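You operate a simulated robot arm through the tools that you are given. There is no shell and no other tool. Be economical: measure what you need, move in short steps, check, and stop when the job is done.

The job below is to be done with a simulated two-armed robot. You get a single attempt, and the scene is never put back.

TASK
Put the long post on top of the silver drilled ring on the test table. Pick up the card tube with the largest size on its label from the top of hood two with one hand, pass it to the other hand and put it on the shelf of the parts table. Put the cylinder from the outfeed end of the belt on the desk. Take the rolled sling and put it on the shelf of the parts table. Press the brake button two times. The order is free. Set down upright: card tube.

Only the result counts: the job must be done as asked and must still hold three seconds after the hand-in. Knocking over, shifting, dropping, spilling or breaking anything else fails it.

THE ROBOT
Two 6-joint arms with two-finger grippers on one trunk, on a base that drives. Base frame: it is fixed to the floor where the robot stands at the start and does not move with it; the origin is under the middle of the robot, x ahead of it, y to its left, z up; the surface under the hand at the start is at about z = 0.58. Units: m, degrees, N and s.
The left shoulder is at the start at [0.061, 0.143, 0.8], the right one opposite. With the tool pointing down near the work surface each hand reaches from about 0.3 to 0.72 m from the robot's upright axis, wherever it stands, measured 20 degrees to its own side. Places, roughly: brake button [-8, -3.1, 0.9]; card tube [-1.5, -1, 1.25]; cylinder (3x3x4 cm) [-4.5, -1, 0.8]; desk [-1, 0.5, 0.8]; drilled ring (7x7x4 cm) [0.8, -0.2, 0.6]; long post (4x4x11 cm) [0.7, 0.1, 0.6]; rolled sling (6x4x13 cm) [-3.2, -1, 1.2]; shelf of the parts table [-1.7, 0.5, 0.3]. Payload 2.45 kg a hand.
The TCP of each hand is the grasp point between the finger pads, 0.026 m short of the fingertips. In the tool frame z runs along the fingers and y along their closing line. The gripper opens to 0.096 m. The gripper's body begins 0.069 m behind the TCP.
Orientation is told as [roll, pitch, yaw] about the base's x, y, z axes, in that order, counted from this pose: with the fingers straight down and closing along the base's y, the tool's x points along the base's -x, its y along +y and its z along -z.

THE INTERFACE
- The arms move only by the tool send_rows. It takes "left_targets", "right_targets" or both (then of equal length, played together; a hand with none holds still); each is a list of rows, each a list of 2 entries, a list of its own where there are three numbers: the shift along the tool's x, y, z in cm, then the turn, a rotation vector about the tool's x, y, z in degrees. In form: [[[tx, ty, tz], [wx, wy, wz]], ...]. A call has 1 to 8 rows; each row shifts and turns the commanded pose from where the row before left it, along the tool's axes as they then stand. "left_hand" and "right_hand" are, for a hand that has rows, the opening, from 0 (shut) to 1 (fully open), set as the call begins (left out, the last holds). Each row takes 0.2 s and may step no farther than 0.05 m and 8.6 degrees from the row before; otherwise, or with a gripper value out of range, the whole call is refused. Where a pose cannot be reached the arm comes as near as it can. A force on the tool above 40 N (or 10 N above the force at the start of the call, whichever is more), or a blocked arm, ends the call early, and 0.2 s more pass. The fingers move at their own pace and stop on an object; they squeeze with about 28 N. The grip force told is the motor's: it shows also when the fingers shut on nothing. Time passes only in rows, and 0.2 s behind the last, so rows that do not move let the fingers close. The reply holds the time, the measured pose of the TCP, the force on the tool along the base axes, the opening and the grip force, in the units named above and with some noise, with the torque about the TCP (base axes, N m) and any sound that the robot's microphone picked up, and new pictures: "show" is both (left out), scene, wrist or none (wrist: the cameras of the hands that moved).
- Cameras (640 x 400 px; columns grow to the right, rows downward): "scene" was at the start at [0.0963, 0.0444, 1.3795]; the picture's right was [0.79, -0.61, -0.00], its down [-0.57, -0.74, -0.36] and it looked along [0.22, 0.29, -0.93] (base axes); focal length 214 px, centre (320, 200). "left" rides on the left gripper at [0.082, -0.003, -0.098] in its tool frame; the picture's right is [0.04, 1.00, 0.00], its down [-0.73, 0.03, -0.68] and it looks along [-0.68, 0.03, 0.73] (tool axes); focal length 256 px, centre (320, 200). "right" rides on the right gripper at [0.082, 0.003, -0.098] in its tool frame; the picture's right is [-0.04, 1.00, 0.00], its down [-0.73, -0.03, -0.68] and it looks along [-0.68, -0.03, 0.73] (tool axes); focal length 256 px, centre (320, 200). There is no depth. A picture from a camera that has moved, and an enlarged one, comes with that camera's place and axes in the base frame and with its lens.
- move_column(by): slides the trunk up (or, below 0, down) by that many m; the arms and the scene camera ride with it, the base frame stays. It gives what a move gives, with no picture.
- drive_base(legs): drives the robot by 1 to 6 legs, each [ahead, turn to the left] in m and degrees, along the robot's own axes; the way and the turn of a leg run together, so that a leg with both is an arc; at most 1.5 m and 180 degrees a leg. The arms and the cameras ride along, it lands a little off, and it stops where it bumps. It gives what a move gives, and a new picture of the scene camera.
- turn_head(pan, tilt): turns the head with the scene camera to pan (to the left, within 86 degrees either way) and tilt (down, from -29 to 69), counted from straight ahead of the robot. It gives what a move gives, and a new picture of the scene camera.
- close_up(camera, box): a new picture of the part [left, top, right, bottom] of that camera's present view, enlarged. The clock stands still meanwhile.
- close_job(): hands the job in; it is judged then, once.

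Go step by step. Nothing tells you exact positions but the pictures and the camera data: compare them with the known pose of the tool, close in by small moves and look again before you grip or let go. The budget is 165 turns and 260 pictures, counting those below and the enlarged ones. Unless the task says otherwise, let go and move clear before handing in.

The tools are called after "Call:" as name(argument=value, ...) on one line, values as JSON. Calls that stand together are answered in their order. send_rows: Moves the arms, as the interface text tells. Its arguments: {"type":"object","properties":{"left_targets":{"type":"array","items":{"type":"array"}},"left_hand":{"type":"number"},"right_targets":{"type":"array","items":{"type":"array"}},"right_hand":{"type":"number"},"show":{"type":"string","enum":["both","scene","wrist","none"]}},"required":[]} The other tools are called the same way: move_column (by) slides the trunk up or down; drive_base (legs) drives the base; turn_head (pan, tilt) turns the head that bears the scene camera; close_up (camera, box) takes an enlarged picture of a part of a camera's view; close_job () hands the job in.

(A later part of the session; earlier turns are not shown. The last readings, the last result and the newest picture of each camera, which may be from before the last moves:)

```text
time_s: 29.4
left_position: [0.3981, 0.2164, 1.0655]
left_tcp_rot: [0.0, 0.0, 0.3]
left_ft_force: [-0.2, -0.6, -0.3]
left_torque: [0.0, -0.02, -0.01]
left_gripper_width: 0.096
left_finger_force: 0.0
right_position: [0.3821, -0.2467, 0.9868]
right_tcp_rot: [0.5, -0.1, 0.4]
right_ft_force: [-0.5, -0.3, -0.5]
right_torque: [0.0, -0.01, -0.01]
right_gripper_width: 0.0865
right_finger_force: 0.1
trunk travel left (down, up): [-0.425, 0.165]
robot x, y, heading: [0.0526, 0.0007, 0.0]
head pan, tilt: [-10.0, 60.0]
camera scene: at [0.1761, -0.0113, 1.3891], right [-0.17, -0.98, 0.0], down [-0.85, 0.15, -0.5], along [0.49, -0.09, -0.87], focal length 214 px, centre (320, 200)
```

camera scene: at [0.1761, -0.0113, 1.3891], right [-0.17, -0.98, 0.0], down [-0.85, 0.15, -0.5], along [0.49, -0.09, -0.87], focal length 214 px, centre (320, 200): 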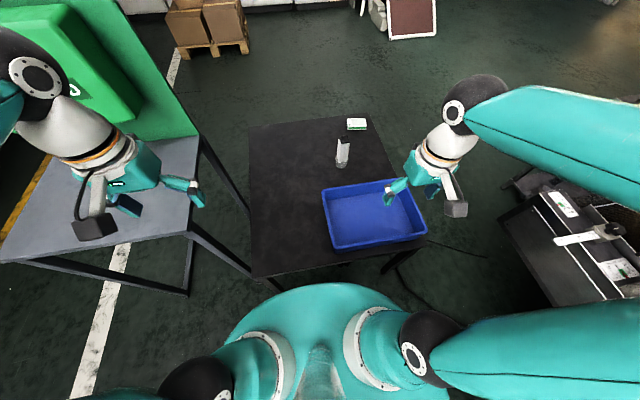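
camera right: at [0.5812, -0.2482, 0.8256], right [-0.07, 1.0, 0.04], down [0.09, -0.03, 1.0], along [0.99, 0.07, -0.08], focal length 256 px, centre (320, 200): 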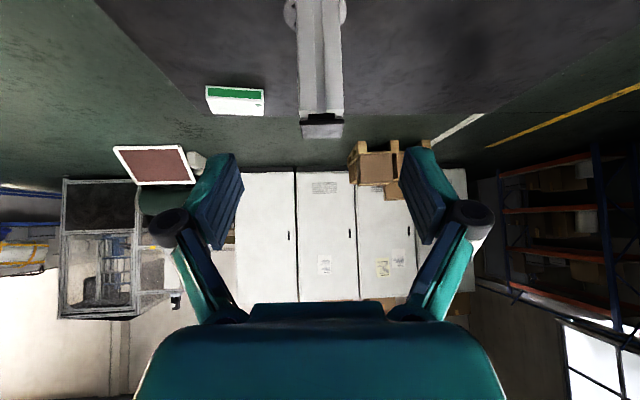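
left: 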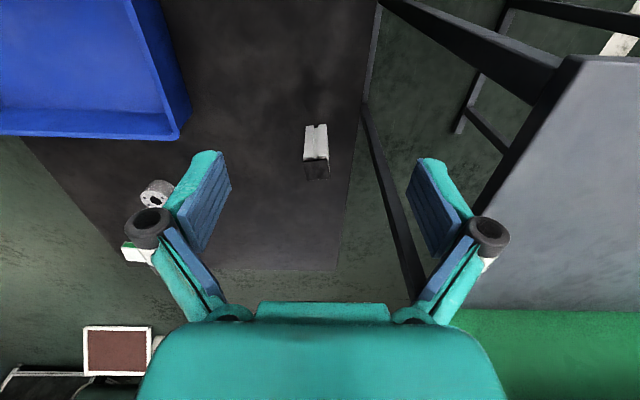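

Post task done. I'll back off 0.35 m and look to both sides before turning round.

Call:
drive_base(legs=[[-0.35, 0]])

Call:
turn_head(pan=86, tilt=30)

Call:
turn_head(pan=-86, tilt=30)

```text
time_s: 31.6
left_position: [0.0487, 0.2157, 1.0666]
left_tcp_rot: [0.0, 0.0, 0.1]
left_ft_force: [-0.6, -0.4, 0.0]
left_torque: [-0.02, -0.01, 0.02]
left_gripper_width: 0.096
left_finger_force: 0.1
right_position: [0.0326, -0.2482, 0.9877]
right_tcp_rot: [0.5, -0.1, 0.3]
right_ft_force: [-0.1, 0.6, -0.1]
right_torque: [-0.01, -0.04, 0.05]
right_gripper_width: 0.0862
right_finger_force: 0.1
trunk travel left (down, up): [-0.425, 0.165]
robot x, y, heading: [-0.2953, 0.0011, -0.2]
head pan, tilt: [-10.0, 60.0]
camera scene: at [-0.1735, -0.0115, 1.3891], right [-0.18, -0.98, 0.0], down [-0.85, 0.15, -0.5], along [0.49, -0.09, -0.87], focal length 214 px, centre (320, 200)
```

scene: 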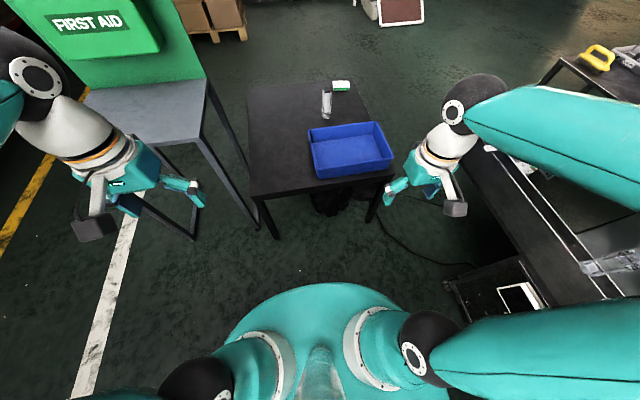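

```text
time_s: 33.4
left_position: [0.0506, 0.2147, 1.0662]
left_tcp_rot: [0.0, 0.0, 0.2]
left_ft_force: [0.1, 0.6, -0.1]
left_torque: [-0.01, 0.01, 0.0]
left_gripper_width: 0.0959
left_finger_force: 0.1
right_position: [0.0331, -0.2484, 0.9885]
right_tcp_rot: [0.5, 0.0, 0.3]
right_ft_force: [-0.4, 0.2, -0.2]
right_torque: [-0.01, -0.01, 0.0]
right_gripper_width: 0.0861
right_finger_force: 0.1
trunk travel left (down, up): [-0.425, 0.165]
robot x, y, heading: [-0.294, -0.0008, -0.3]
head pan, tilt: [85.9, 30.0]
camera scene: at [-0.2311, 0.0905, 1.431], right [1.0, -0.08, 0.0], down [-0.04, -0.5, -0.87], along [0.07, 0.86, -0.5], focal length 214 px, centre (320, 200)
```

scene: 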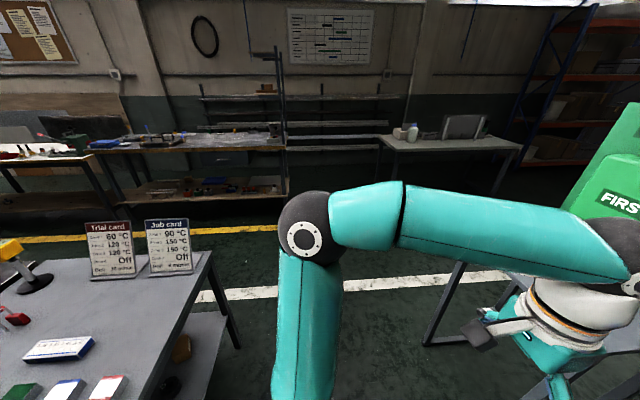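

```text
time_s: 36.0
left_position: [0.0514, 0.2149, 1.0668]
left_tcp_rot: [0.0, 0.1, 0.2]
left_ft_force: [-0.4, -0.5, 0.1]
left_torque: [-0.02, 0.01, 0.0]
left_gripper_width: 0.0962
left_finger_force: 0.1
right_position: [0.0338, -0.2484, 0.9894]
right_tcp_rot: [0.5, -0.1, 0.1]
right_ft_force: [0.6, -0.8, 0.3]
right_torque: [-0.02, 0.0, -0.04]
right_gripper_width: 0.0862
right_finger_force: 0.0
trunk travel left (down, up): [-0.425, 0.165]
robot x, y, heading: [-0.2958, 0.0005, -0.0]
head pan, tilt: [-85.9, 30.0]
camera scene: at [-0.2319, -0.0899, 1.431], right [-1.0, -0.07, 0.0], down [-0.03, 0.5, -0.87], along [0.06, -0.86, -0.5], focal length 214 px, centre (320, 200)
```

scene: 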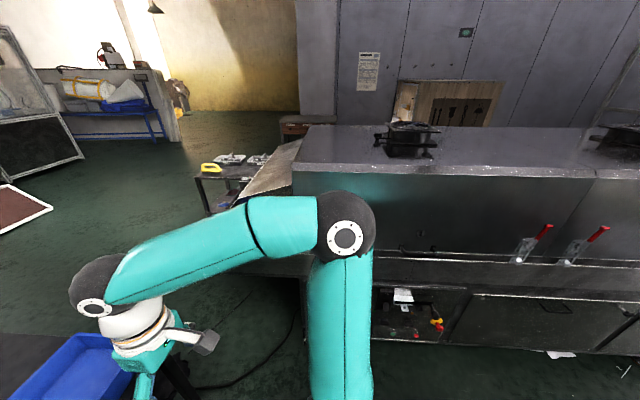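

The desk with the cards is at left-behind; the hoods run along the right. I'll turn round in place to face along the corridor.

Call:
turn_head(pan=0, tilt=30)

Call:
drive_base(legs=[[0, 90], [0, 90]])

Call:
turn_head(pan=40, tilt=25)

Call:
turn_head(pan=-40, tilt=25)

```text
time_s: 37.6
left_position: [0.0489, 0.214, 1.0669]
left_tcp_rot: [0.0, -0.1, 0.2]
left_ft_force: [0.6, -0.5, 0.3]
left_torque: [0.02, 0.01, 0.01]
left_gripper_width: 0.0962
left_finger_force: 0.0
right_position: [0.0335, -0.2489, 0.9879]
right_tcp_rot: [0.5, 0.0, 0.1]
right_ft_force: [0.2, -0.3, 0.9]
right_torque: [0.0, 0.02, 0.01]
right_gripper_width: 0.0863
right_finger_force: 0.1
trunk travel left (down, up): [-0.425, 0.165]
robot x, y, heading: [-0.2973, 0.0045, -0.3]
head pan, tilt: [0.0, 30.0]
camera scene: at [-0.1475, -0.0001, 1.431], right [0.0, -1.0, 0.0], down [-0.5, 0.0, -0.87], along [0.87, 0.0, -0.5], focal length 214 px, centre (320, 200)
```

scene: 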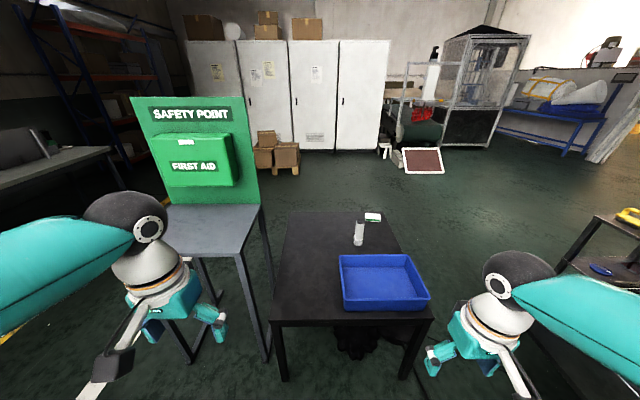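

```text
time_s: 41.9
left_position: [-0.4847, 0.3731, 1.0672]
left_tcp_rot: [0.0, -0.1, 85.2]
left_ft_force: [-0.4, 0.2, -1.3]
left_torque: [0.0, 0.0, -0.02]
left_gripper_width: 0.0958
left_finger_force: 0.0
right_position: [-0.0221, 0.3166, 0.9897]
right_tcp_rot: [0.6, -0.1, 85.3]
right_ft_force: [0.0, 0.2, -0.4]
right_torque: [-0.02, -0.03, 0.0]
right_gripper_width: 0.0862
right_finger_force: 0.1
trunk travel left (down, up): [-0.425, 0.165]
robot x, y, heading: [-0.2574, -0.0029, 85.3]
head pan, tilt: [0.0, 30.0]
stopped in leg 1: the robot was blocked; the commanded pose is now the measured one
camera scene: at [-0.2466, 0.1517, 1.4309], right [1.0, -0.08, 0.0], down [-0.04, -0.5, -0.87], along [0.07, 0.86, -0.5], focal length 214 px, centre (320, 200)
```

scene: 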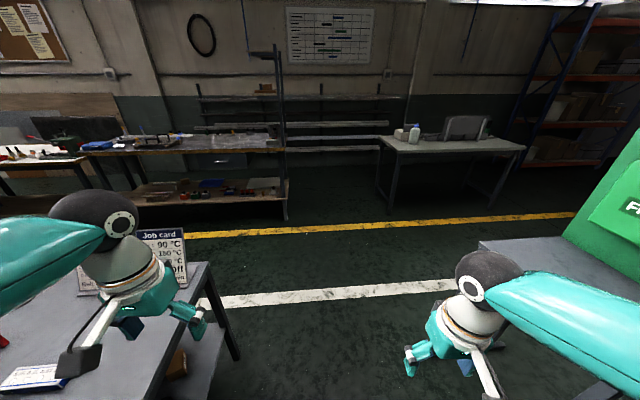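

```text
time_s: 43.0
left_position: [-0.4828, 0.3735, 1.0675]
left_tcp_rot: [0.0, 0.0, 85.2]
left_ft_force: [0.7, 0.0, -0.2]
left_torque: [0.0, 0.0, 0.0]
left_gripper_width: 0.0959
left_finger_force: 0.0
right_position: [-0.0221, 0.3165, 0.9899]
right_tcp_rot: [0.5, -0.1, 85.3]
right_ft_force: [0.4, -0.2, -0.1]
right_torque: [-0.01, -0.01, -0.02]
right_gripper_width: 0.0864
right_finger_force: 0.2
trunk travel left (down, up): [-0.425, 0.165]
robot x, y, heading: [-0.2582, 0.0019, 85.4]
head pan, tilt: [40.0, 25.0]
camera scene: at [-0.306, 0.1363, 1.439], right [0.82, 0.58, 0.0], down [0.24, -0.35, -0.91], along [-0.52, 0.74, -0.42], focal length 214 px, centre (320, 200)
```

scene: 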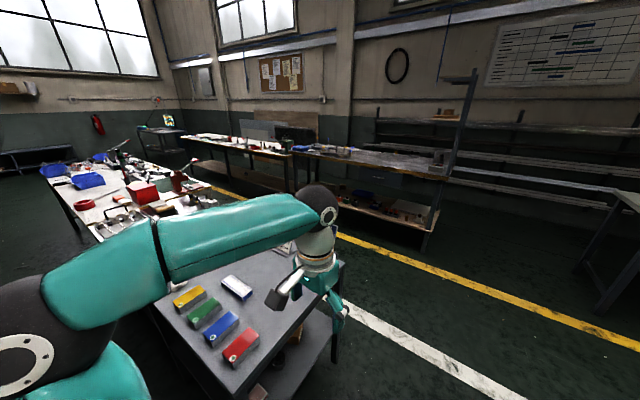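

```text
time_s: 44.5
left_position: [-0.4821, 0.3718, 1.069]
left_tcp_rot: [0.2, 0.0, 85.2]
left_ft_force: [0.3, 0.9, -0.9]
left_torque: [0.0, 0.01, 0.0]
left_gripper_width: 0.0962
left_finger_force: 0.2
right_position: [-0.0228, 0.3161, 0.9884]
right_tcp_rot: [0.6, -0.1, 85.2]
right_ft_force: [0.6, 0.3, 0.3]
right_torque: [-0.01, 0.0, -0.02]
right_gripper_width: 0.0867
right_finger_force: 0.1
trunk travel left (down, up): [-0.425, 0.165]
robot x, y, heading: [-0.2586, 0.0006, 85.3]
head pan, tilt: [-40.0, 25.0]
camera scene: at [-0.188, 0.1264, 1.439], right [0.71, -0.7, 0.0], down [-0.3, -0.3, -0.91], along [0.64, 0.64, -0.42], focal length 214 px, centre (320, 200)
```

scene: 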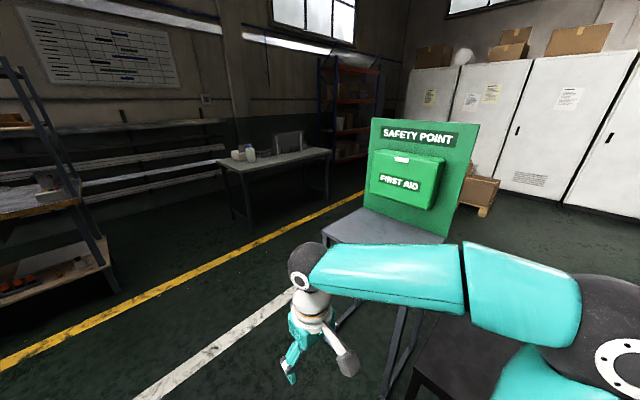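

The turn was blocked at 85°. I'll look down on both sides to see what the base or an arm is touching.

Call:
turn_head(pan=75, tilt=65)

Call:
turn_head(pan=-75, tilt=55)

```text
time_s: 46.4
left_position: [-0.4815, 0.3721, 1.0684]
left_tcp_rot: [0.0, 0.0, 85.2]
left_ft_force: [0.6, 0.4, 0.7]
left_torque: [0.01, 0.02, -0.01]
left_gripper_width: 0.0958
left_finger_force: 0.2
right_position: [-0.0217, 0.3155, 0.99]
right_tcp_rot: [0.6, -0.1, 85.3]
right_ft_force: [-0.5, 0.3, 0.6]
right_torque: [-0.05, 0.01, 0.04]
right_gripper_width: 0.0864
right_finger_force: 0.2
trunk travel left (down, up): [-0.425, 0.165]
robot x, y, heading: [-0.2576, 0.0, 85.3]
head pan, tilt: [75.0, 65.0]
camera scene: at [-0.31, 0.0816, 1.3834], right [0.34, 0.94, 0.0], down [0.85, -0.31, -0.42], along [-0.4, 0.14, -0.91], focal length 214 px, centre (320, 200)
```

scene: 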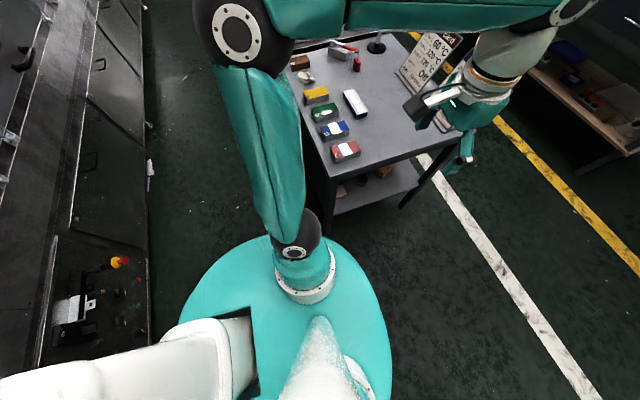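

```text
time_s: 48.8
left_position: [-0.4821, 0.3726, 1.0676]
left_tcp_rot: [0.0, 0.0, 85.2]
left_ft_force: [-0.8, -0.3, 0.0]
left_torque: [0.01, 0.03, -0.01]
left_gripper_width: 0.0961
left_finger_force: 0.1
right_position: [-0.0213, 0.3154, 0.9892]
right_tcp_rot: [0.5, -0.1, 85.3]
right_ft_force: [-0.1, -0.2, -1.1]
right_torque: [-0.02, 0.0, 0.05]
right_gripper_width: 0.0863
right_finger_force: 0.0
trunk travel left (down, up): [-0.425, 0.165]
robot x, y, heading: [-0.258, 0.0046, 85.3]
head pan, tilt: [-75.0, 55.0]
camera scene: at [-0.1819, 0.0738, 1.395], right [0.18, -0.98, 0.0], down [-0.81, -0.15, -0.57], along [0.56, 0.1, -0.82], focal length 214 px, centre (320, 200)
```

scene: 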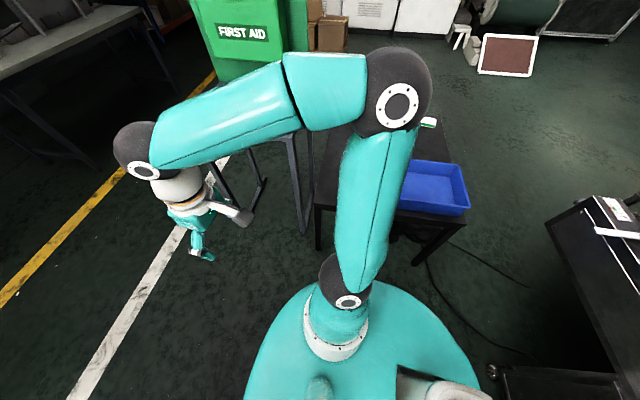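

The desk's front leg stands close to the base, so I must pass farther from it. I'll first tuck the elbows by bringing the hands forward and inward, and back away to y ≈ -0.2.

Call:
send_rows(left_targets=[[[-3, -3, 0], [0, 0, 0]], [[-3, -3, 0], [0, 0, 0]], [[-3, -3, 0], [0, 0, 0]], [[-3, -3, 0], [0, 0, 0]]], right_targets=[[[-3, 3.5, 0], [0, 0, 0]], [[-3, 3.5, 0], [0, 0, 0]], [[-3, 3.5, 0], [0, 0, 0]], [[-3, 3.5, 0], [0, 0, 0]]], show="none")

Call:
drive_base(legs=[[-0.17, 0]])

Call:
turn_head(pan=80, tilt=50)

```text
time_s: 49.8
left_position: [-0.3519, 0.4821, 1.0663]
left_tcp_rot: [0.1, 0.2, 85.2]
left_ft_force: [-0.6, 0.6, -0.5]
left_torque: [-0.01, -0.01, -0.02]
left_gripper_width: 0.096
left_finger_force: 0.0
right_position: [-0.1518, 0.4474, 0.991]
right_tcp_rot: [0.4, 0.0, 85.2]
right_ft_force: [0.5, 1.3, -0.6]
right_torque: [-0.02, 0.01, -0.02]
right_gripper_width: 0.0864
right_finger_force: 0.1
trunk travel left (down, up): [-0.425, 0.165]
robot x, y, heading: [-0.2578, 0.0014, 85.1]
head pan, tilt: [-75.0, 55.0]
```

```text
time_s: 51.2
left_position: [-0.3688, 0.3085, 1.0687]
left_tcp_rot: [0.0, -0.1, 85.3]
left_ft_force: [-1.1, -1.1, 0.8]
left_torque: [0.02, -0.03, -0.02]
left_gripper_width: 0.096
left_finger_force: 0.1
right_position: [-0.1668, 0.2735, 0.9922]
right_tcp_rot: [0.5, -0.2, 85.4]
right_ft_force: [-0.5, -1.0, 0.2]
right_torque: [0.03, 0.05, -0.01]
right_gripper_width: 0.0861
right_finger_force: 0.1
trunk travel left (down, up): [-0.425, 0.165]
robot x, y, heading: [-0.2713, -0.1704, 85.6]
head pan, tilt: [-75.0, 55.0]
camera scene: at [-0.1965, -0.0983, 1.3951], right [0.18, -0.98, 0.0], down [-0.81, -0.15, -0.57], along [0.56, 0.1, -0.82], focal length 214 px, centre (320, 200)
```

scene: 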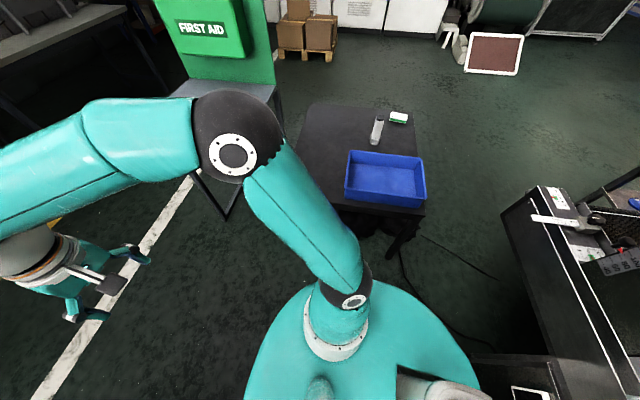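

```text
time_s: 53.6
left_position: [-0.3687, 0.3102, 1.0679]
left_tcp_rot: [0.0, 0.0, 85.4]
left_ft_force: [0.0, -0.4, -0.1]
left_torque: [0.02, 0.03, 0.0]
left_gripper_width: 0.0961
left_finger_force: 0.2
right_position: [-0.1665, 0.2758, 0.9916]
right_tcp_rot: [0.5, -0.1, 85.4]
right_ft_force: [0.5, -1.0, 0.8]
right_torque: [0.01, 0.01, -0.01]
right_gripper_width: 0.0867
right_finger_force: 0.2
trunk travel left (down, up): [-0.425, 0.165]
robot x, y, heading: [-0.2739, -0.1701, 85.4]
head pan, tilt: [80.0, 50.0]
camera scene: at [-0.3417, -0.0898, 1.4015], right [0.25, 0.97, 0.0], down [0.74, -0.2, -0.64], along [-0.62, 0.16, -0.77], focal length 214 px, centre (320, 200)
```

scene: 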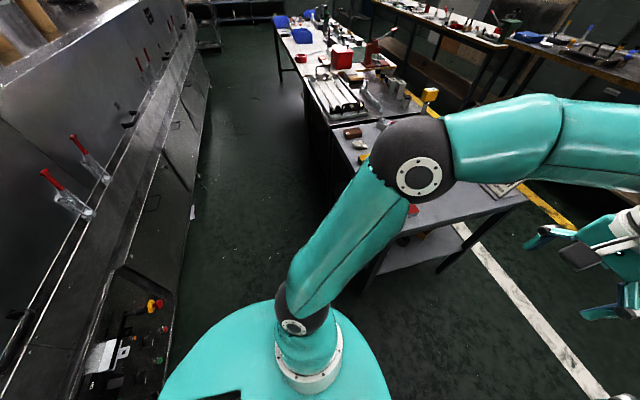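

The corridor is clear: hoods on the left, the row of tables on the right. Turning to face along it.

Call:
turn_head(pan=0, tilt=45)

Call:
drive_base(legs=[[0, 50], [0, 45]])

Call:
turn_head(pan=50, tilt=40)

```text
time_s: 55.2
left_position: [-0.3675, 0.3098, 1.0665]
left_tcp_rot: [0.0, 0.0, 85.3]
left_ft_force: [0.2, 0.2, -0.1]
left_torque: [-0.02, -0.02, 0.01]
left_gripper_width: 0.0959
left_finger_force: 0.0
right_position: [-0.1669, 0.2755, 0.9932]
right_tcp_rot: [0.5, -0.2, 85.4]
right_ft_force: [-0.8, -0.2, -0.2]
right_torque: [-0.03, -0.02, 0.02]
right_gripper_width: 0.0863
right_finger_force: 0.0
trunk travel left (down, up): [-0.425, 0.165]
robot x, y, heading: [-0.2734, -0.1688, 85.4]
head pan, tilt: [0.0, 45.0]
camera scene: at [-0.2607, -0.0283, 1.4084], right [1.0, -0.08, 0.0], down [-0.06, -0.71, -0.71], along [0.06, 0.7, -0.71], focal length 214 px, centre (320, 200)
```

scene: 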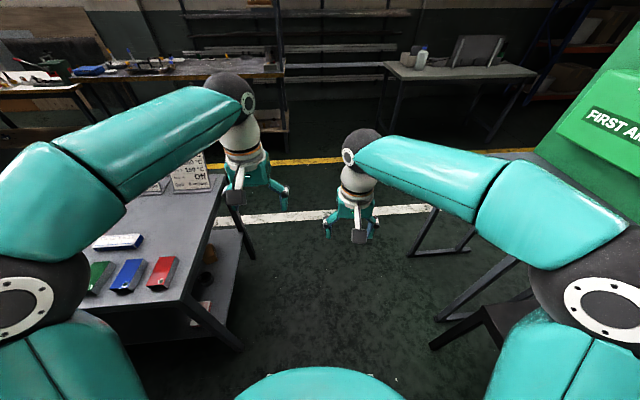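

```text
time_s: 59.9
left_position: [-0.7659, -0.2246, 1.0684]
left_tcp_rot: [-0.1, 0.0, 170.6]
left_ft_force: [0.2, -0.3, -0.7]
left_torque: [0.02, -0.04, -0.04]
left_gripper_width: 0.096
left_finger_force: 0.0
right_position: [-0.7159, -0.0268, 0.9918]
right_tcp_rot: [0.5, 0.0, 170.6]
right_ft_force: [-0.9, -0.5, 0.3]
right_torque: [0.04, -0.03, -0.02]
right_gripper_width: 0.0861
right_finger_force: 0.1
trunk travel left (down, up): [-0.425, 0.165]
robot x, y, heading: [-0.2678, -0.1098, 172.7]
head pan, tilt: [0.0, 45.0]
stopped in leg 2: the robot was blocked; the commanded pose is now the measured one
camera scene: at [-0.4074, -0.0913, 1.4081], right [0.13, 0.99, 0.0], down [0.7, -0.09, -0.71], along [-0.7, 0.09, -0.71], focal length 214 px, centre (320, 200)
```

scene: 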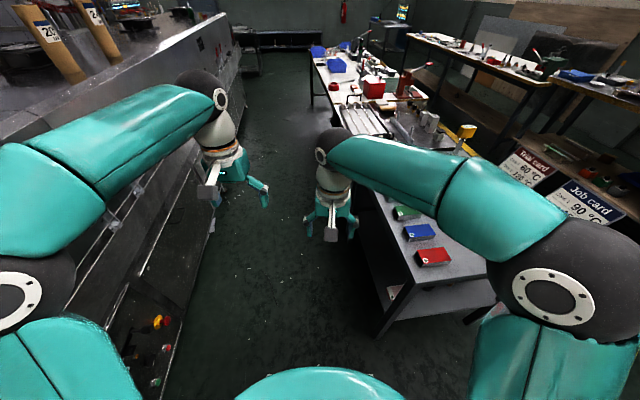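

```text
time_s: 61.1
left_position: [-0.7647, -0.2228, 1.0688]
left_tcp_rot: [0.1, -0.1, 170.6]
left_ft_force: [-0.2, 0.0, 0.0]
left_torque: [0.02, 0.04, 0.01]
left_gripper_width: 0.0954
left_finger_force: 0.1
right_position: [-0.7138, -0.0242, 0.9931]
right_tcp_rot: [0.6, -0.2, 170.6]
right_ft_force: [-0.9, -0.7, 0.3]
right_torque: [0.02, 0.0, 0.02]
right_gripper_width: 0.0865
right_finger_force: 0.1
trunk travel left (down, up): [-0.425, 0.165]
robot x, y, heading: [-0.263, -0.1068, 172.8]
head pan, tilt: [50.0, 40.0]
camera scene: at [-0.3875, -0.1574, 1.4156], right [-0.68, 0.74, 0.0], down [0.47, 0.44, -0.77], along [-0.56, -0.52, -0.64], focal length 214 px, centre (320, 200)
```

scene: 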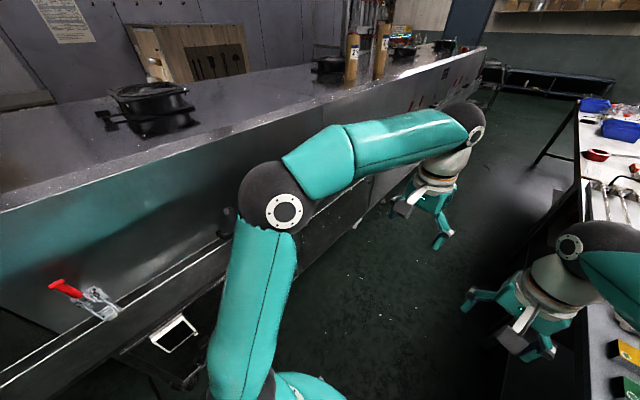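

The left elbow seems to have met the hood front. I'll turn back a little, then stretch both hands farther forward so the elbows come in.

Call:
drive_base(legs=[[0, -15]])

Call:
send_rows(left_targets=[[[-4, -1, 0], [0, 0, 0]], [[-4, -1, 0], [0, 0, 0]], [[-4, -1, 0], [0, 0, 0]], [[-4, -1, 0], [0, 0, 0]], [[-4, -1, 0], [0, 0, 0]]], right_targets=[[[-4, 0, 0], [0, 0, 0]], [[-4, 0, 0], [0, 0, 0]], [[-4, 0, 0], [0, 0, 0]], [[-4, 0, 0], [0, 0, 0]], [[-4, 0, 0], [0, 0, 0]]], show="scene")

Call:
turn_head(pan=25, tilt=68)

```text
time_s: 62.5
left_position: [-0.7747, -0.0894, 1.069]
left_tcp_rot: [0.0, 0.1, 155.5]
left_ft_force: [-0.1, 0.5, 0.3]
left_torque: [0.0, -0.01, -0.02]
left_gripper_width: 0.096
left_finger_force: 0.0
right_position: [-0.6745, 0.0891, 0.993]
right_tcp_rot: [0.7, -0.2, 155.6]
right_ft_force: [-0.1, -0.1, 0.5]
right_torque: [0.02, -0.01, 0.02]
right_gripper_width: 0.0864
right_finger_force: 0.0
trunk travel left (down, up): [-0.425, 0.165]
robot x, y, heading: [-0.2644, -0.1206, 157.6]
head pan, tilt: [50.0, 40.0]
camera scene: at [-0.3978, -0.1355, 1.4156], right [-0.47, 0.88, 0.0], down [0.57, 0.3, -0.77], along [-0.68, -0.36, -0.64], focal length 214 px, centre (320, 200)
```

scene: 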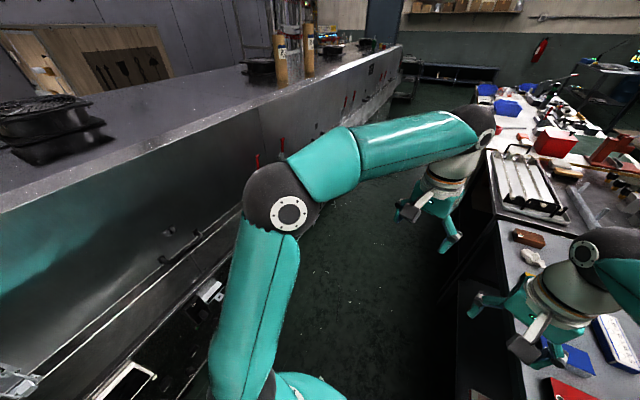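

```text
time_s: 63.7
left_position: [-0.8599, -0.0031, 1.0379]
left_tcp_rot: [-0.1, 0.1, 155.5]
left_ft_force: [-0.3, -0.3, 0.0]
left_torque: [0.03, -0.02, -0.01]
left_gripper_width: 0.0961
left_finger_force: 0.0
left hand out of reach, approached as far as the arm can: row 3, 4, 5
right_position: [-0.8133, 0.1564, 0.9828]
right_tcp_rot: [0.5, -0.1, 155.6]
right_ft_force: [-0.6, -0.7, -0.3]
right_torque: [0.04, -0.02, 0.0]
right_gripper_width: 0.0865
right_finger_force: 0.1
right hand out of reach, approached as far as the arm can: row 4, 5
trunk travel left (down, up): [-0.425, 0.165]
robot x, y, heading: [-0.271, -0.1203, 158.1]
head pan, tilt: [50.0, 40.0]
camera scene: at [-0.3976, -0.1363, 1.4156], right [-0.47, 0.88, 0.0], down [0.57, 0.3, -0.77], along [-0.68, -0.36, -0.64], focal length 214 px, centre (320, 200)
```

scene: 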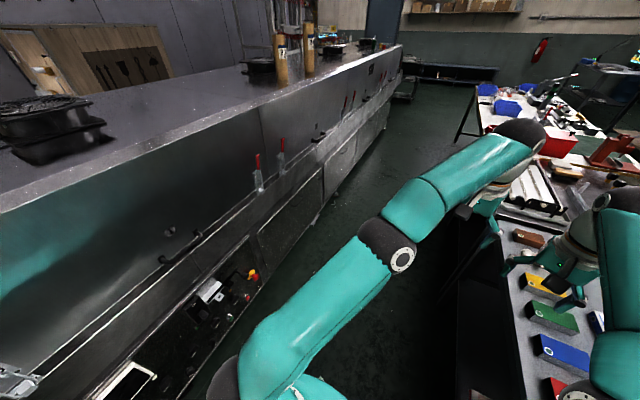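

```text
time_s: 64.6
left_position: [-0.8585, -0.0015, 1.0386]
left_tcp_rot: [0.0, 0.1, 155.5]
left_ft_force: [0.2, -1.2, -0.9]
left_torque: [0.02, -0.02, -0.01]
left_gripper_width: 0.0956
left_finger_force: 0.0
right_position: [-0.8139, 0.1569, 0.9828]
right_tcp_rot: [0.6, -0.1, 155.6]
right_ft_force: [0.4, 0.4, 0.4]
right_torque: [0.03, -0.02, 0.01]
right_gripper_width: 0.0864
right_finger_force: 0.1
trunk travel left (down, up): [-0.425, 0.165]
robot x, y, heading: [-0.2645, -0.1225, 157.5]
head pan, tilt: [25.0, 68.0]
camera scene: at [-0.3794, -0.0985, 1.3803], right [-0.05, 1.0, 0.0], down [0.93, 0.05, -0.37], along [-0.37, -0.02, -0.93], focal length 214 px, centre (320, 200)
```

scene: 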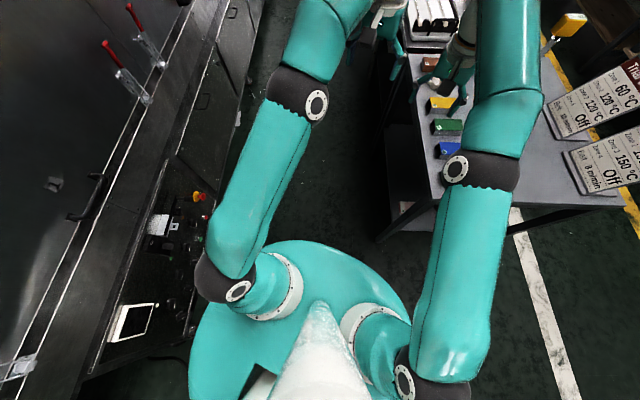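

The elbows are now in line. Turning to face straight along the corridor.

Call:
drive_base(legs=[[0, 22]])

Call:
turn_head(pan=0, tilt=40)

```text
time_s: 66.4
left_position: [-0.8621, -0.2266, 1.0378]
left_tcp_rot: [0.1, 0.0, 176.9]
left_ft_force: [1.0, 1.0, 1.6]
left_torque: [0.01, 0.05, -0.04]
left_gripper_width: 0.0961
left_finger_force: 0.0
right_position: [-0.8614, -0.0575, 0.9853]
right_tcp_rot: [-0.2, 2.1, 177.2]
right_ft_force: [0.5, 0.7, 0.4]
right_torque: [-0.03, -0.01, -0.02]
right_gripper_width: 0.0863
right_finger_force: 0.0
trunk travel left (down, up): [-0.425, 0.165]
robot x, y, heading: [-0.2661, -0.0999, 179.3]
head pan, tilt: [25.0, 68.0]
stopped in leg 1: the robot was blocked; the commanded pose is now the measured one
camera scene: at [-0.3795, -0.1217, 1.3803], right [-0.41, 0.91, 0.0], down [0.84, 0.38, -0.37], along [-0.34, -0.15, -0.93], focal length 214 px, centre (320, 200)
```

scene: 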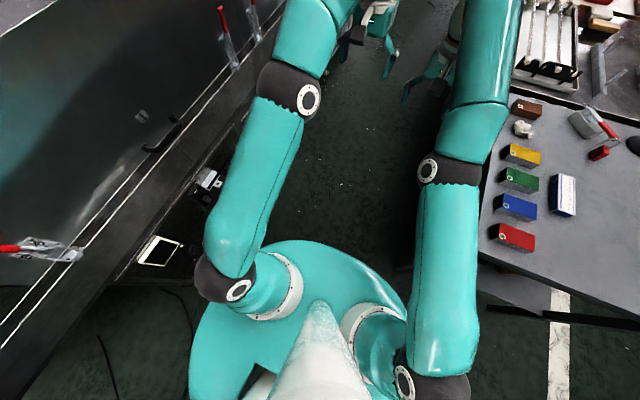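

```text
time_s: 67.3
left_position: [-0.8624, -0.2266, 1.0376]
left_tcp_rot: [0.0, 0.2, 176.8]
left_ft_force: [-0.9, 0.4, -0.2]
left_torque: [-0.01, -0.02, -0.03]
left_gripper_width: 0.0959
left_finger_force: 0.0
right_position: [-0.8637, -0.0574, 0.9847]
right_tcp_rot: [-0.4, 2.2, 177.2]
right_ft_force: [-0.1, -0.1, 0.2]
right_torque: [-0.04, 0.01, 0.0]
right_gripper_width: 0.0862
right_finger_force: 0.1
trunk travel left (down, up): [-0.425, 0.165]
robot x, y, heading: [-0.2702, -0.0957, 179.5]
head pan, tilt: [0.0, 40.0]
camera scene: at [-0.4138, -0.0974, 1.4155], right [0.01, 1.0, 0.0], down [0.64, -0.01, -0.77], along [-0.76, 0.01, -0.64], focal length 214 px, centre (320, 200)
```

scene: 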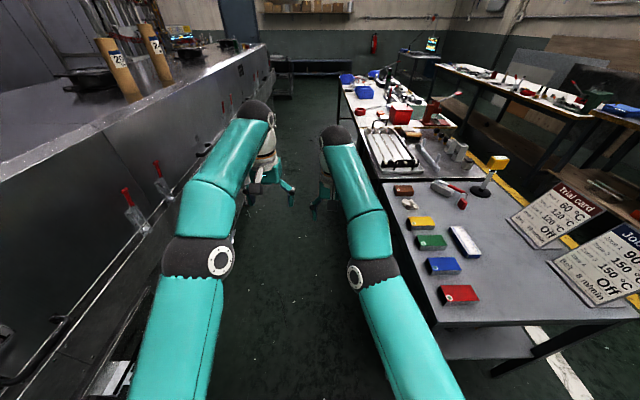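

The turn stops again near 179° although the elbows are clear, so something low may be touching. I'll tip the left hand back to look at the base and floor with its camera.

Call:
send_rows(left_targets=[[[0, 0, -2], [0, 8.5, 0]], [[0, 0, 0], [0, 8.5, 0]], [[0, 0, 0], [0, 8.5, 0]], [[0, 0, 0], [0, 8.5, 0]], [[0, 0, 0], [0, 8.5, 0]], [[0, 0, 0], [0, 8.5, 0]], [[0, 0, 0], [0, 8.5, 0]]], show="both")

```text
time_s: 68.9
left_position: [-0.6583, -0.2375, 0.9101]
left_tcp_rot: [-0.1, 59.6, 176.9]
left_ft_force: [-0.5, 0.5, 0.0]
left_torque: [0.0, 0.01, -0.03]
left_gripper_width: 0.0961
left_finger_force: 0.0
left hand out of reach, approached as far as the arm can: row 1, 2, 3, 4, 5, 6, 7
right_position: [-0.8616, -0.0586, 0.9839]
right_tcp_rot: [-0.4, 2.2, 177.0]
right_ft_force: [0.2, -0.7, -0.4]
right_torque: [0.01, -0.03, 0.0]
right_gripper_width: 0.0865
right_finger_force: 0.1
trunk travel left (down, up): [-0.425, 0.165]
robot x, y, heading: [-0.2666, -0.0996, 179.4]
head pan, tilt: [0.0, 40.0]
camera scene: at [-0.4141, -0.0973, 1.4156], right [0.01, 1.0, 0.0], down [0.64, -0.01, -0.77], along [-0.77, 0.01, -0.64], focal length 214 px, centre (320, 200)
camera left: at [-0.7022, -0.2329, 1.0303], right [-0.03, -1.0, 0.03], down [-0.96, 0.02, -0.29], along [0.29, -0.04, -0.96], focal length 256 px, centre (320, 200)
```

scene: 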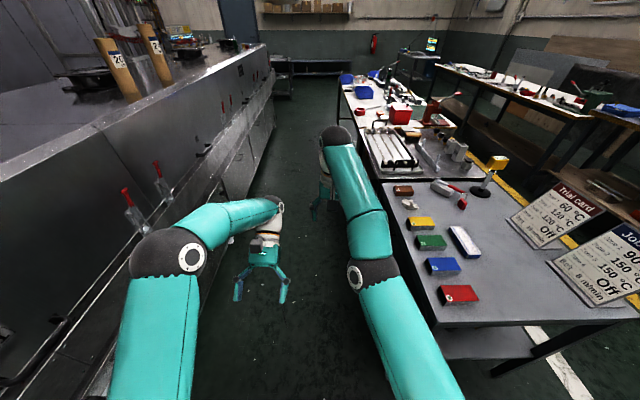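
left: 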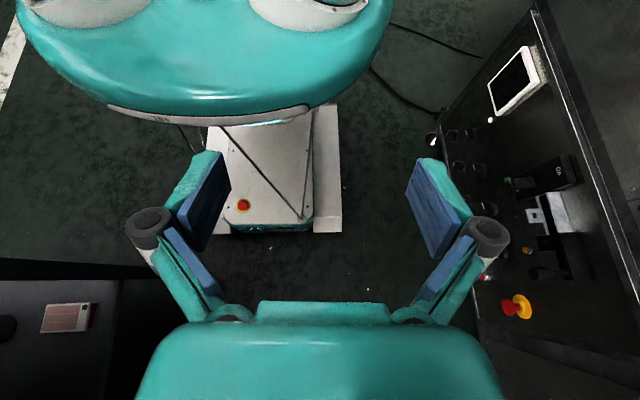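

The base is a box about ±0.27 m with clear floor around it, so the corridor is wide enough. The sideways shift looks like drift while turning. I'll restore the left hand and try a short straight drive.

Call:
send_rows(left_targets=[[[0, 0, 0], [0, -8.5, 0]], [[0, 0, 0], [0, -8.5, 0]], [[0, 0, 0], [0, -8.5, 0]], [[0, 0, 0], [0, -8.5, 0]], [[0, 0, 0], [0, -8.5, 0]], [[0, 0, 0], [0, -8.5, 0]], [[0, 0, 0], [0, -8.5, 0]]], show="none")

Call:
drive_base(legs=[[0.3, 4]])

```text
time_s: 70.5
left_position: [-0.659, -0.2376, 0.9107]
left_tcp_rot: [0.1, 0.0, 176.9]
left_ft_force: [0.3, 0.6, -0.7]
left_torque: [-0.03, 0.02, 0.02]
left_gripper_width: 0.0959
left_finger_force: 0.0
right_position: [-0.8608, -0.0565, 0.9853]
right_tcp_rot: [-0.3, 2.1, 177.0]
right_ft_force: [0.2, -1.5, -0.1]
right_torque: [0.01, 0.01, -0.01]
right_gripper_width: 0.0865
right_finger_force: 0.2
trunk travel left (down, up): [-0.425, 0.165]
robot x, y, heading: [-0.2679, -0.0999, 179.2]
head pan, tilt: [0.0, 40.0]
```

```text
time_s: 72.6
left_position: [-0.9495, -0.2701, 0.9104]
left_tcp_rot: [0.0, 0.2, -179.3]
left_ft_force: [-0.6, -0.1, 0.4]
left_torque: [0.0, -0.03, -0.03]
left_gripper_width: 0.0962
left_finger_force: 0.0
right_position: [-1.1644, -0.1043, 0.9846]
right_tcp_rot: [-0.3, 2.2, -179.1]
right_ft_force: [-1.0, -0.4, -0.6]
right_torque: [0.0, -0.02, -0.01]
right_gripper_width: 0.0862
right_finger_force: 0.0
trunk travel left (down, up): [-0.425, 0.165]
robot x, y, heading: [-0.5708, -0.1029, -176.7]
head pan, tilt: [0.0, 40.0]
camera scene: at [-0.7145, -0.112, 1.4155], right [-0.06, 1.0, 0.0], down [0.64, 0.04, -0.77], along [-0.76, -0.04, -0.64], focal length 214 px, centre (320, 200)
```

scene: 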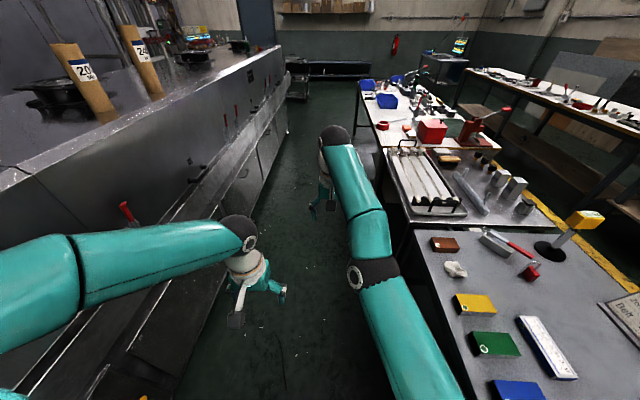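

Driving works. Two labelled card tubes stand on the hood ahead; I'll read the labels and stretch the left hand forward again.

Call:
close_up(camera="scene", box=[10, 10, 290, 185])

Call:
send_rows(left_targets=[[[-4, 0, -2], [0, 0, 0]], [[-4, -1, -2], [0, 0, 0]], [[-4, -1, -2], [0, 0, 0]], [[-4, -1, -2], [0, 0, 0]], [[-3, -1, -2], [0, 0, 0]]], show="none")

```text
2.29 times, centred on (150, 98) of scene
camera zoom: at [-0.7145, -0.112, 1.4155], right [-0.06, 1.0, 0.0], down [0.64, 0.04, -0.77], along [-0.76, -0.04, -0.64], focal length 490 px, centre (709, 434)
```

zoom: 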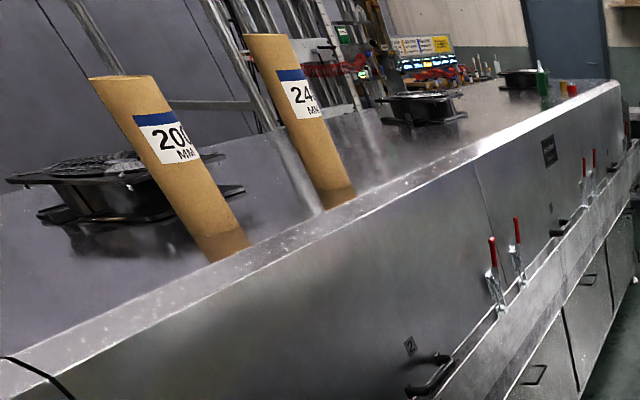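

```text
time_s: 73.8
left_position: [-1.1394, -0.2325, 1.01]
left_tcp_rot: [0.0, 0.4, -179.3]
left_ft_force: [-1.3, 0.1, 0.2]
left_torque: [-0.01, -0.03, 0.0]
left_gripper_width: 0.0957
left_finger_force: 0.0
right_position: [-1.1634, -0.1044, 0.9848]
right_tcp_rot: [-0.3, 2.2, -179.0]
right_ft_force: [-0.4, -0.9, 0.4]
right_torque: [0.0, -0.02, -0.01]
right_gripper_width: 0.0865
right_finger_force: 0.0
trunk travel left (down, up): [-0.425, 0.165]
robot x, y, heading: [-0.5689, -0.1015, -176.8]
head pan, tilt: [0.0, 40.0]
```

The tubes read 200 and 24x mm; the larger stands near x = -1.65. I'll drive level with it.

Call:
drive_base(legs=[[1.05, -5]])

Call:
turn_head(pan=60, tilt=10)

```text
time_s: 79.3
left_position: [-2.2057, -0.1982, 1.0092]
left_tcp_rot: [0.0, 0.2, 175.9]
left_ft_force: [-0.3, -0.8, -0.7]
left_torque: [0.01, -0.02, 0.01]
left_gripper_width: 0.0959
left_finger_force: 0.1
right_position: [-2.2203, -0.0705, 0.984]
right_tcp_rot: [-0.3, 2.3, 176.1]
right_ft_force: [0.2, 0.4, -0.3]
right_torque: [0.01, 0.0, -0.03]
right_gripper_width: 0.0867
right_finger_force: 0.0
trunk travel left (down, up): [-0.425, 0.165]
robot x, y, heading: [-1.6313, -0.1197, 178.5]
head pan, tilt: [0.0, 40.0]
camera scene: at [-1.7725, -0.1144, 1.4155], right [0.03, 1.0, 0.0], down [0.64, -0.02, -0.77], along [-0.76, 0.02, -0.64], focal length 214 px, centre (320, 200)
```

scene: 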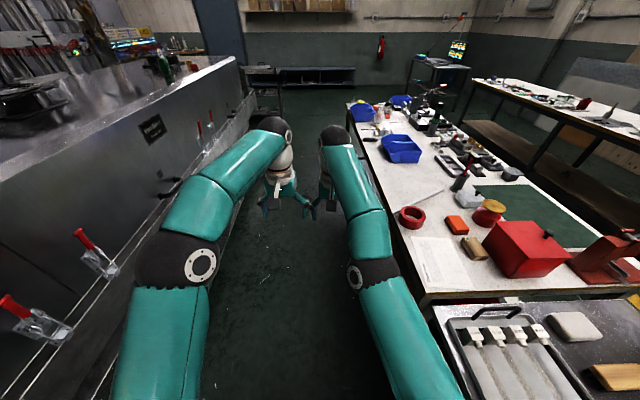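

```text
time_s: 80.6
left_position: [-2.2069, -0.198, 1.0103]
left_tcp_rot: [-0.1, 0.2, 176.0]
left_ft_force: [-0.3, -0.5, 0.3]
left_torque: [-0.02, 0.01, -0.03]
left_gripper_width: 0.0959
left_finger_force: 0.1
right_position: [-2.2184, -0.0699, 0.984]
right_tcp_rot: [-0.3, 2.1, 176.2]
right_ft_force: [-0.5, -0.6, -1.1]
right_torque: [0.0, -0.01, 0.01]
right_gripper_width: 0.0862
right_finger_force: 0.1
trunk travel left (down, up): [-0.425, 0.165]
robot x, y, heading: [-1.6266, -0.1166, 178.4]
head pan, tilt: [60.0, 10.0]
camera scene: at [-1.7356, -0.1959, 1.4633], right [-0.85, 0.52, 0.0], down [0.09, 0.15, -0.98], along [-0.52, -0.84, -0.17], focal length 214 px, centre (320, 200)
```

scene: 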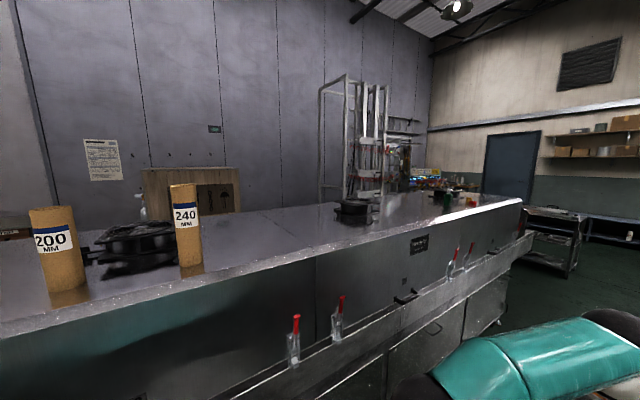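

The tubes are labelled 200 MM and 240 MM; the 240 one stands at about (-1.72, -0.89) on the hood top at z ≈ 1.145. I'll raise the trunk, pull the hands back and up, then turn to face it.

Call:
move_column(by=0.16)

Call:
send_rows(left_targets=[[[4, 1.5, -3], [0, 0, 0]], [[4, 1.5, -3], [0, 0, 0]], [[4, 1.5, -3], [0, 0, 0]], [[4, 1.5, -3], [0, 0, 0]]], right_targets=[[[4, -2.5, -3.5], [0, 0, 0]], [[4, -2.5, -3.5], [0, 0, 0]], [[4, -2.5, -3.5], [0, 0, 0]], [[4, -2.5, -3.5], [0, 0, 0]]], show="none")

Call:
drive_base(legs=[[0, 45], [0, 46]])

Call:
turn_head(pan=0, tilt=20)

```text
time_s: 82.5
left_position: [-2.2051, -0.1986, 1.1698]
left_tcp_rot: [0.0, 0.2, 176.0]
left_ft_force: [0.0, 1.0, 0.3]
left_torque: [-0.04, 0.03, -0.01]
left_gripper_width: 0.096
left_finger_force: 0.0
right_position: [-2.2194, -0.071, 1.1453]
right_tcp_rot: [-0.3, 2.2, 176.2]
right_ft_force: [0.8, 0.2, 0.3]
right_torque: [-0.03, 0.01, -0.01]
right_gripper_width: 0.0863
right_finger_force: 0.1
trunk travel left (down, up): [-0.585, 0.005]
robot x, y, heading: [-1.6257, -0.1165, 178.5]
head pan, tilt: [60.0, 10.0]
```

```text
refused: row 1 steps farther than a row can; nothing moved
```

```text
time_s: 83.8
left_position: [-2.1802, -0.3025, 1.1717]
left_tcp_rot: [-0.1, 0.1, -173.6]
left_ft_force: [-0.2, -0.9, 0.6]
left_torque: [0.04, 0.01, 0.01]
left_gripper_width: 0.0962
left_finger_force: 0.0
right_position: [-2.2178, -0.178, 1.1455]
right_tcp_rot: [-0.2, 2.2, -173.3]
right_ft_force: [0.9, -0.3, 0.7]
right_torque: [0.02, 0.02, -0.01]
right_gripper_width: 0.0863
right_finger_force: 0.0
trunk travel left (down, up): [-0.585, 0.005]
robot x, y, heading: [-1.6259, -0.1096, -170.7]
head pan, tilt: [60.0, 10.0]
stopped in leg 1: the robot was blocked; the commanded pose is now the measured one
camera scene: at [-1.7203, -0.2064, 1.6232], right [-0.93, 0.36, 0.0], down [0.06, 0.16, -0.98], along [-0.35, -0.92, -0.18], focal length 214 px, centre (320, 200)
```

scene: 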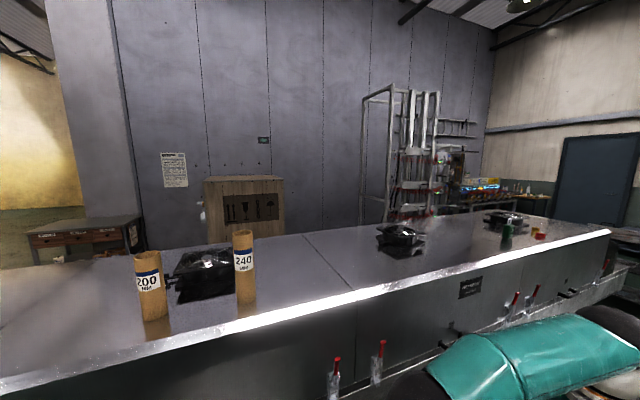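

```text
time_s: 85.1
left_position: [-2.1815, -0.3016, 1.1708]
left_tcp_rot: [0.0, 0.4, -173.5]
left_ft_force: [0.6, -0.3, -0.4]
left_torque: [0.03, -0.01, -0.02]
left_gripper_width: 0.096
left_finger_force: 0.0
right_position: [-2.2187, -0.1755, 1.1459]
right_tcp_rot: [-0.2, 2.2, -173.3]
right_ft_force: [0.5, 0.5, -0.5]
right_torque: [0.0, -0.01, -0.03]
right_gripper_width: 0.0864
right_finger_force: 0.0
trunk travel left (down, up): [-0.585, 0.005]
robot x, y, heading: [-1.6258, -0.1106, -171.0]
head pan, tilt: [0.0, 20.0]
camera scene: at [-1.7798, -0.1328, 1.607], right [-0.16, 0.99, 0.0], down [0.34, 0.05, -0.94], along [-0.93, -0.15, -0.34], focal length 214 px, centre (320, 200)
```

scene: 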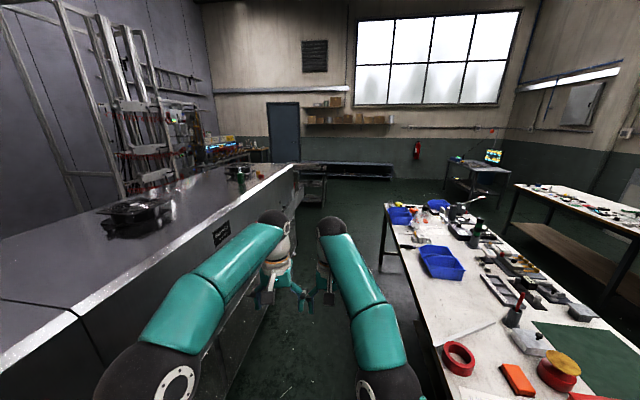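

The turn stopped after 10°, likely the left elbow against something at the rail. I'll turn back, then pull the hands in and up before turning again.

Call:
drive_base(legs=[[0, -14]])

Call:
send_rows(left_targets=[[[1, 0, -4.5], [0, 0, 0]], [[1, 0, -4.5], [0, 0, 0]], [[2, 0, -4.5], [0, 0, 0]], [[3, 0, -3.5], [0, 0, 0]], [[3, 1, -3], [0, 0, 0]], [[3, 1, -3], [0, 0, 0]]], right_targets=[[[1, 0, -4.5], [0, 0, 0]], [[1, 0, -4.5], [0, 0, 0]], [[2, -1, -4], [0, 0, 0]], [[3, -1, -3.5], [0, 0, 0]], [[3, -2, -3], [0, 0, 0]], [[3, -2, -3], [0, 0, 0]]], show="none")

Call:
turn_head(pan=50, tilt=45)

```text
time_s: 86.4
left_position: [-2.2105, -0.1609, 1.1715]
left_tcp_rot: [0.0, 0.3, 172.4]
left_ft_force: [0.1, 0.3, -0.4]
left_torque: [-0.02, 0.01, -0.02]
left_gripper_width: 0.096
left_finger_force: 0.1
right_position: [-2.2172, -0.0316, 1.1461]
right_tcp_rot: [-0.1, 1.9, 172.9]
right_ft_force: [0.0, 0.4, 0.3]
right_torque: [-0.01, -0.01, 0.02]
right_gripper_width: 0.0863
right_finger_force: 0.0
trunk travel left (down, up): [-0.585, 0.005]
robot x, y, heading: [-1.6254, -0.1193, 174.9]
head pan, tilt: [0.0, 20.0]
camera scene: at [-1.7813, -0.1074, 1.607], right [0.09, 1.0, 0.0], down [0.34, -0.03, -0.94], along [-0.94, 0.08, -0.34], focal length 214 px, centre (320, 200)
```

scene: 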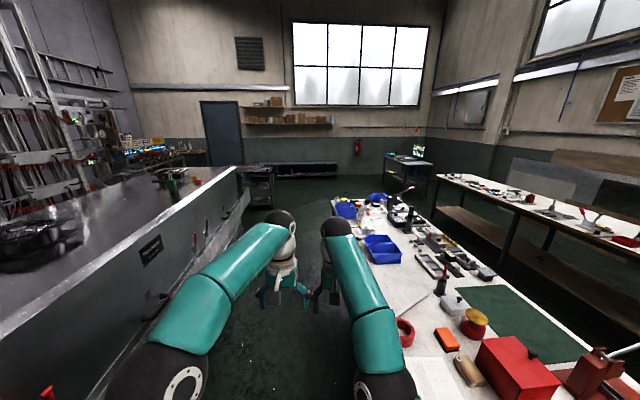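

```text
time_s: 87.8
left_position: [-2.0483, -0.2088, 1.3485]
left_tcp_rot: [0.0, -0.1, 172.5]
left_ft_force: [0.1, -0.6, 0.4]
left_torque: [0.0, 0.1, 0.02]
left_gripper_width: 0.0958
left_finger_force: 0.0
left hand out of reach, approached as far as the arm can: row 2, 3, 4, 5, 6
right_position: [-2.0448, 0.0171, 1.3353]
right_tcp_rot: [0.0, 1.5, 172.7]
right_ft_force: [0.9, 0.5, -0.1]
right_torque: [0.0, 0.03, -0.03]
right_gripper_width: 0.0864
right_finger_force: 0.1
right hand out of reach, approached as far as the arm can: row 1, 2, 3, 4, 5, 6
trunk travel left (down, up): [-0.585, 0.005]
robot x, y, heading: [-1.6324, -0.1214, 175.1]
head pan, tilt: [0.0, 20.0]
```

```text
time_s: 89.0
left_position: [-2.0531, -0.2081, 1.3483]
left_tcp_rot: [-0.1, 0.2, 172.5]
left_ft_force: [0.9, -0.4, 0.2]
left_torque: [0.01, -0.03, -0.01]
left_gripper_width: 0.0961
left_finger_force: 0.0
right_position: [-2.0509, 0.0162, 1.3333]
right_tcp_rot: [0.0, 1.7, 172.8]
right_ft_force: [-0.4, 1.3, 0.4]
right_torque: [0.01, 0.0, 0.0]
right_gripper_width: 0.0863
right_finger_force: 0.0
trunk travel left (down, up): [-0.585, 0.005]
robot x, y, heading: [-1.6272, -0.1209, 175.2]
head pan, tilt: [50.0, 45.0]
camera scene: at [-1.746, -0.1733, 1.5684], right [-0.71, 0.71, 0.0], down [0.5, 0.5, -0.71], along [-0.5, -0.5, -0.71], focal length 214 px, centre (320, 200)
```

scene: 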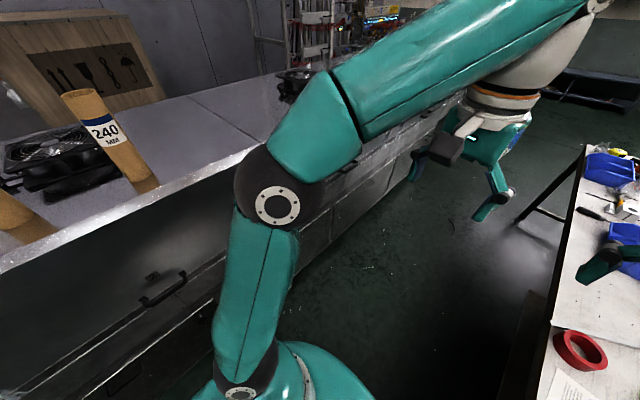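

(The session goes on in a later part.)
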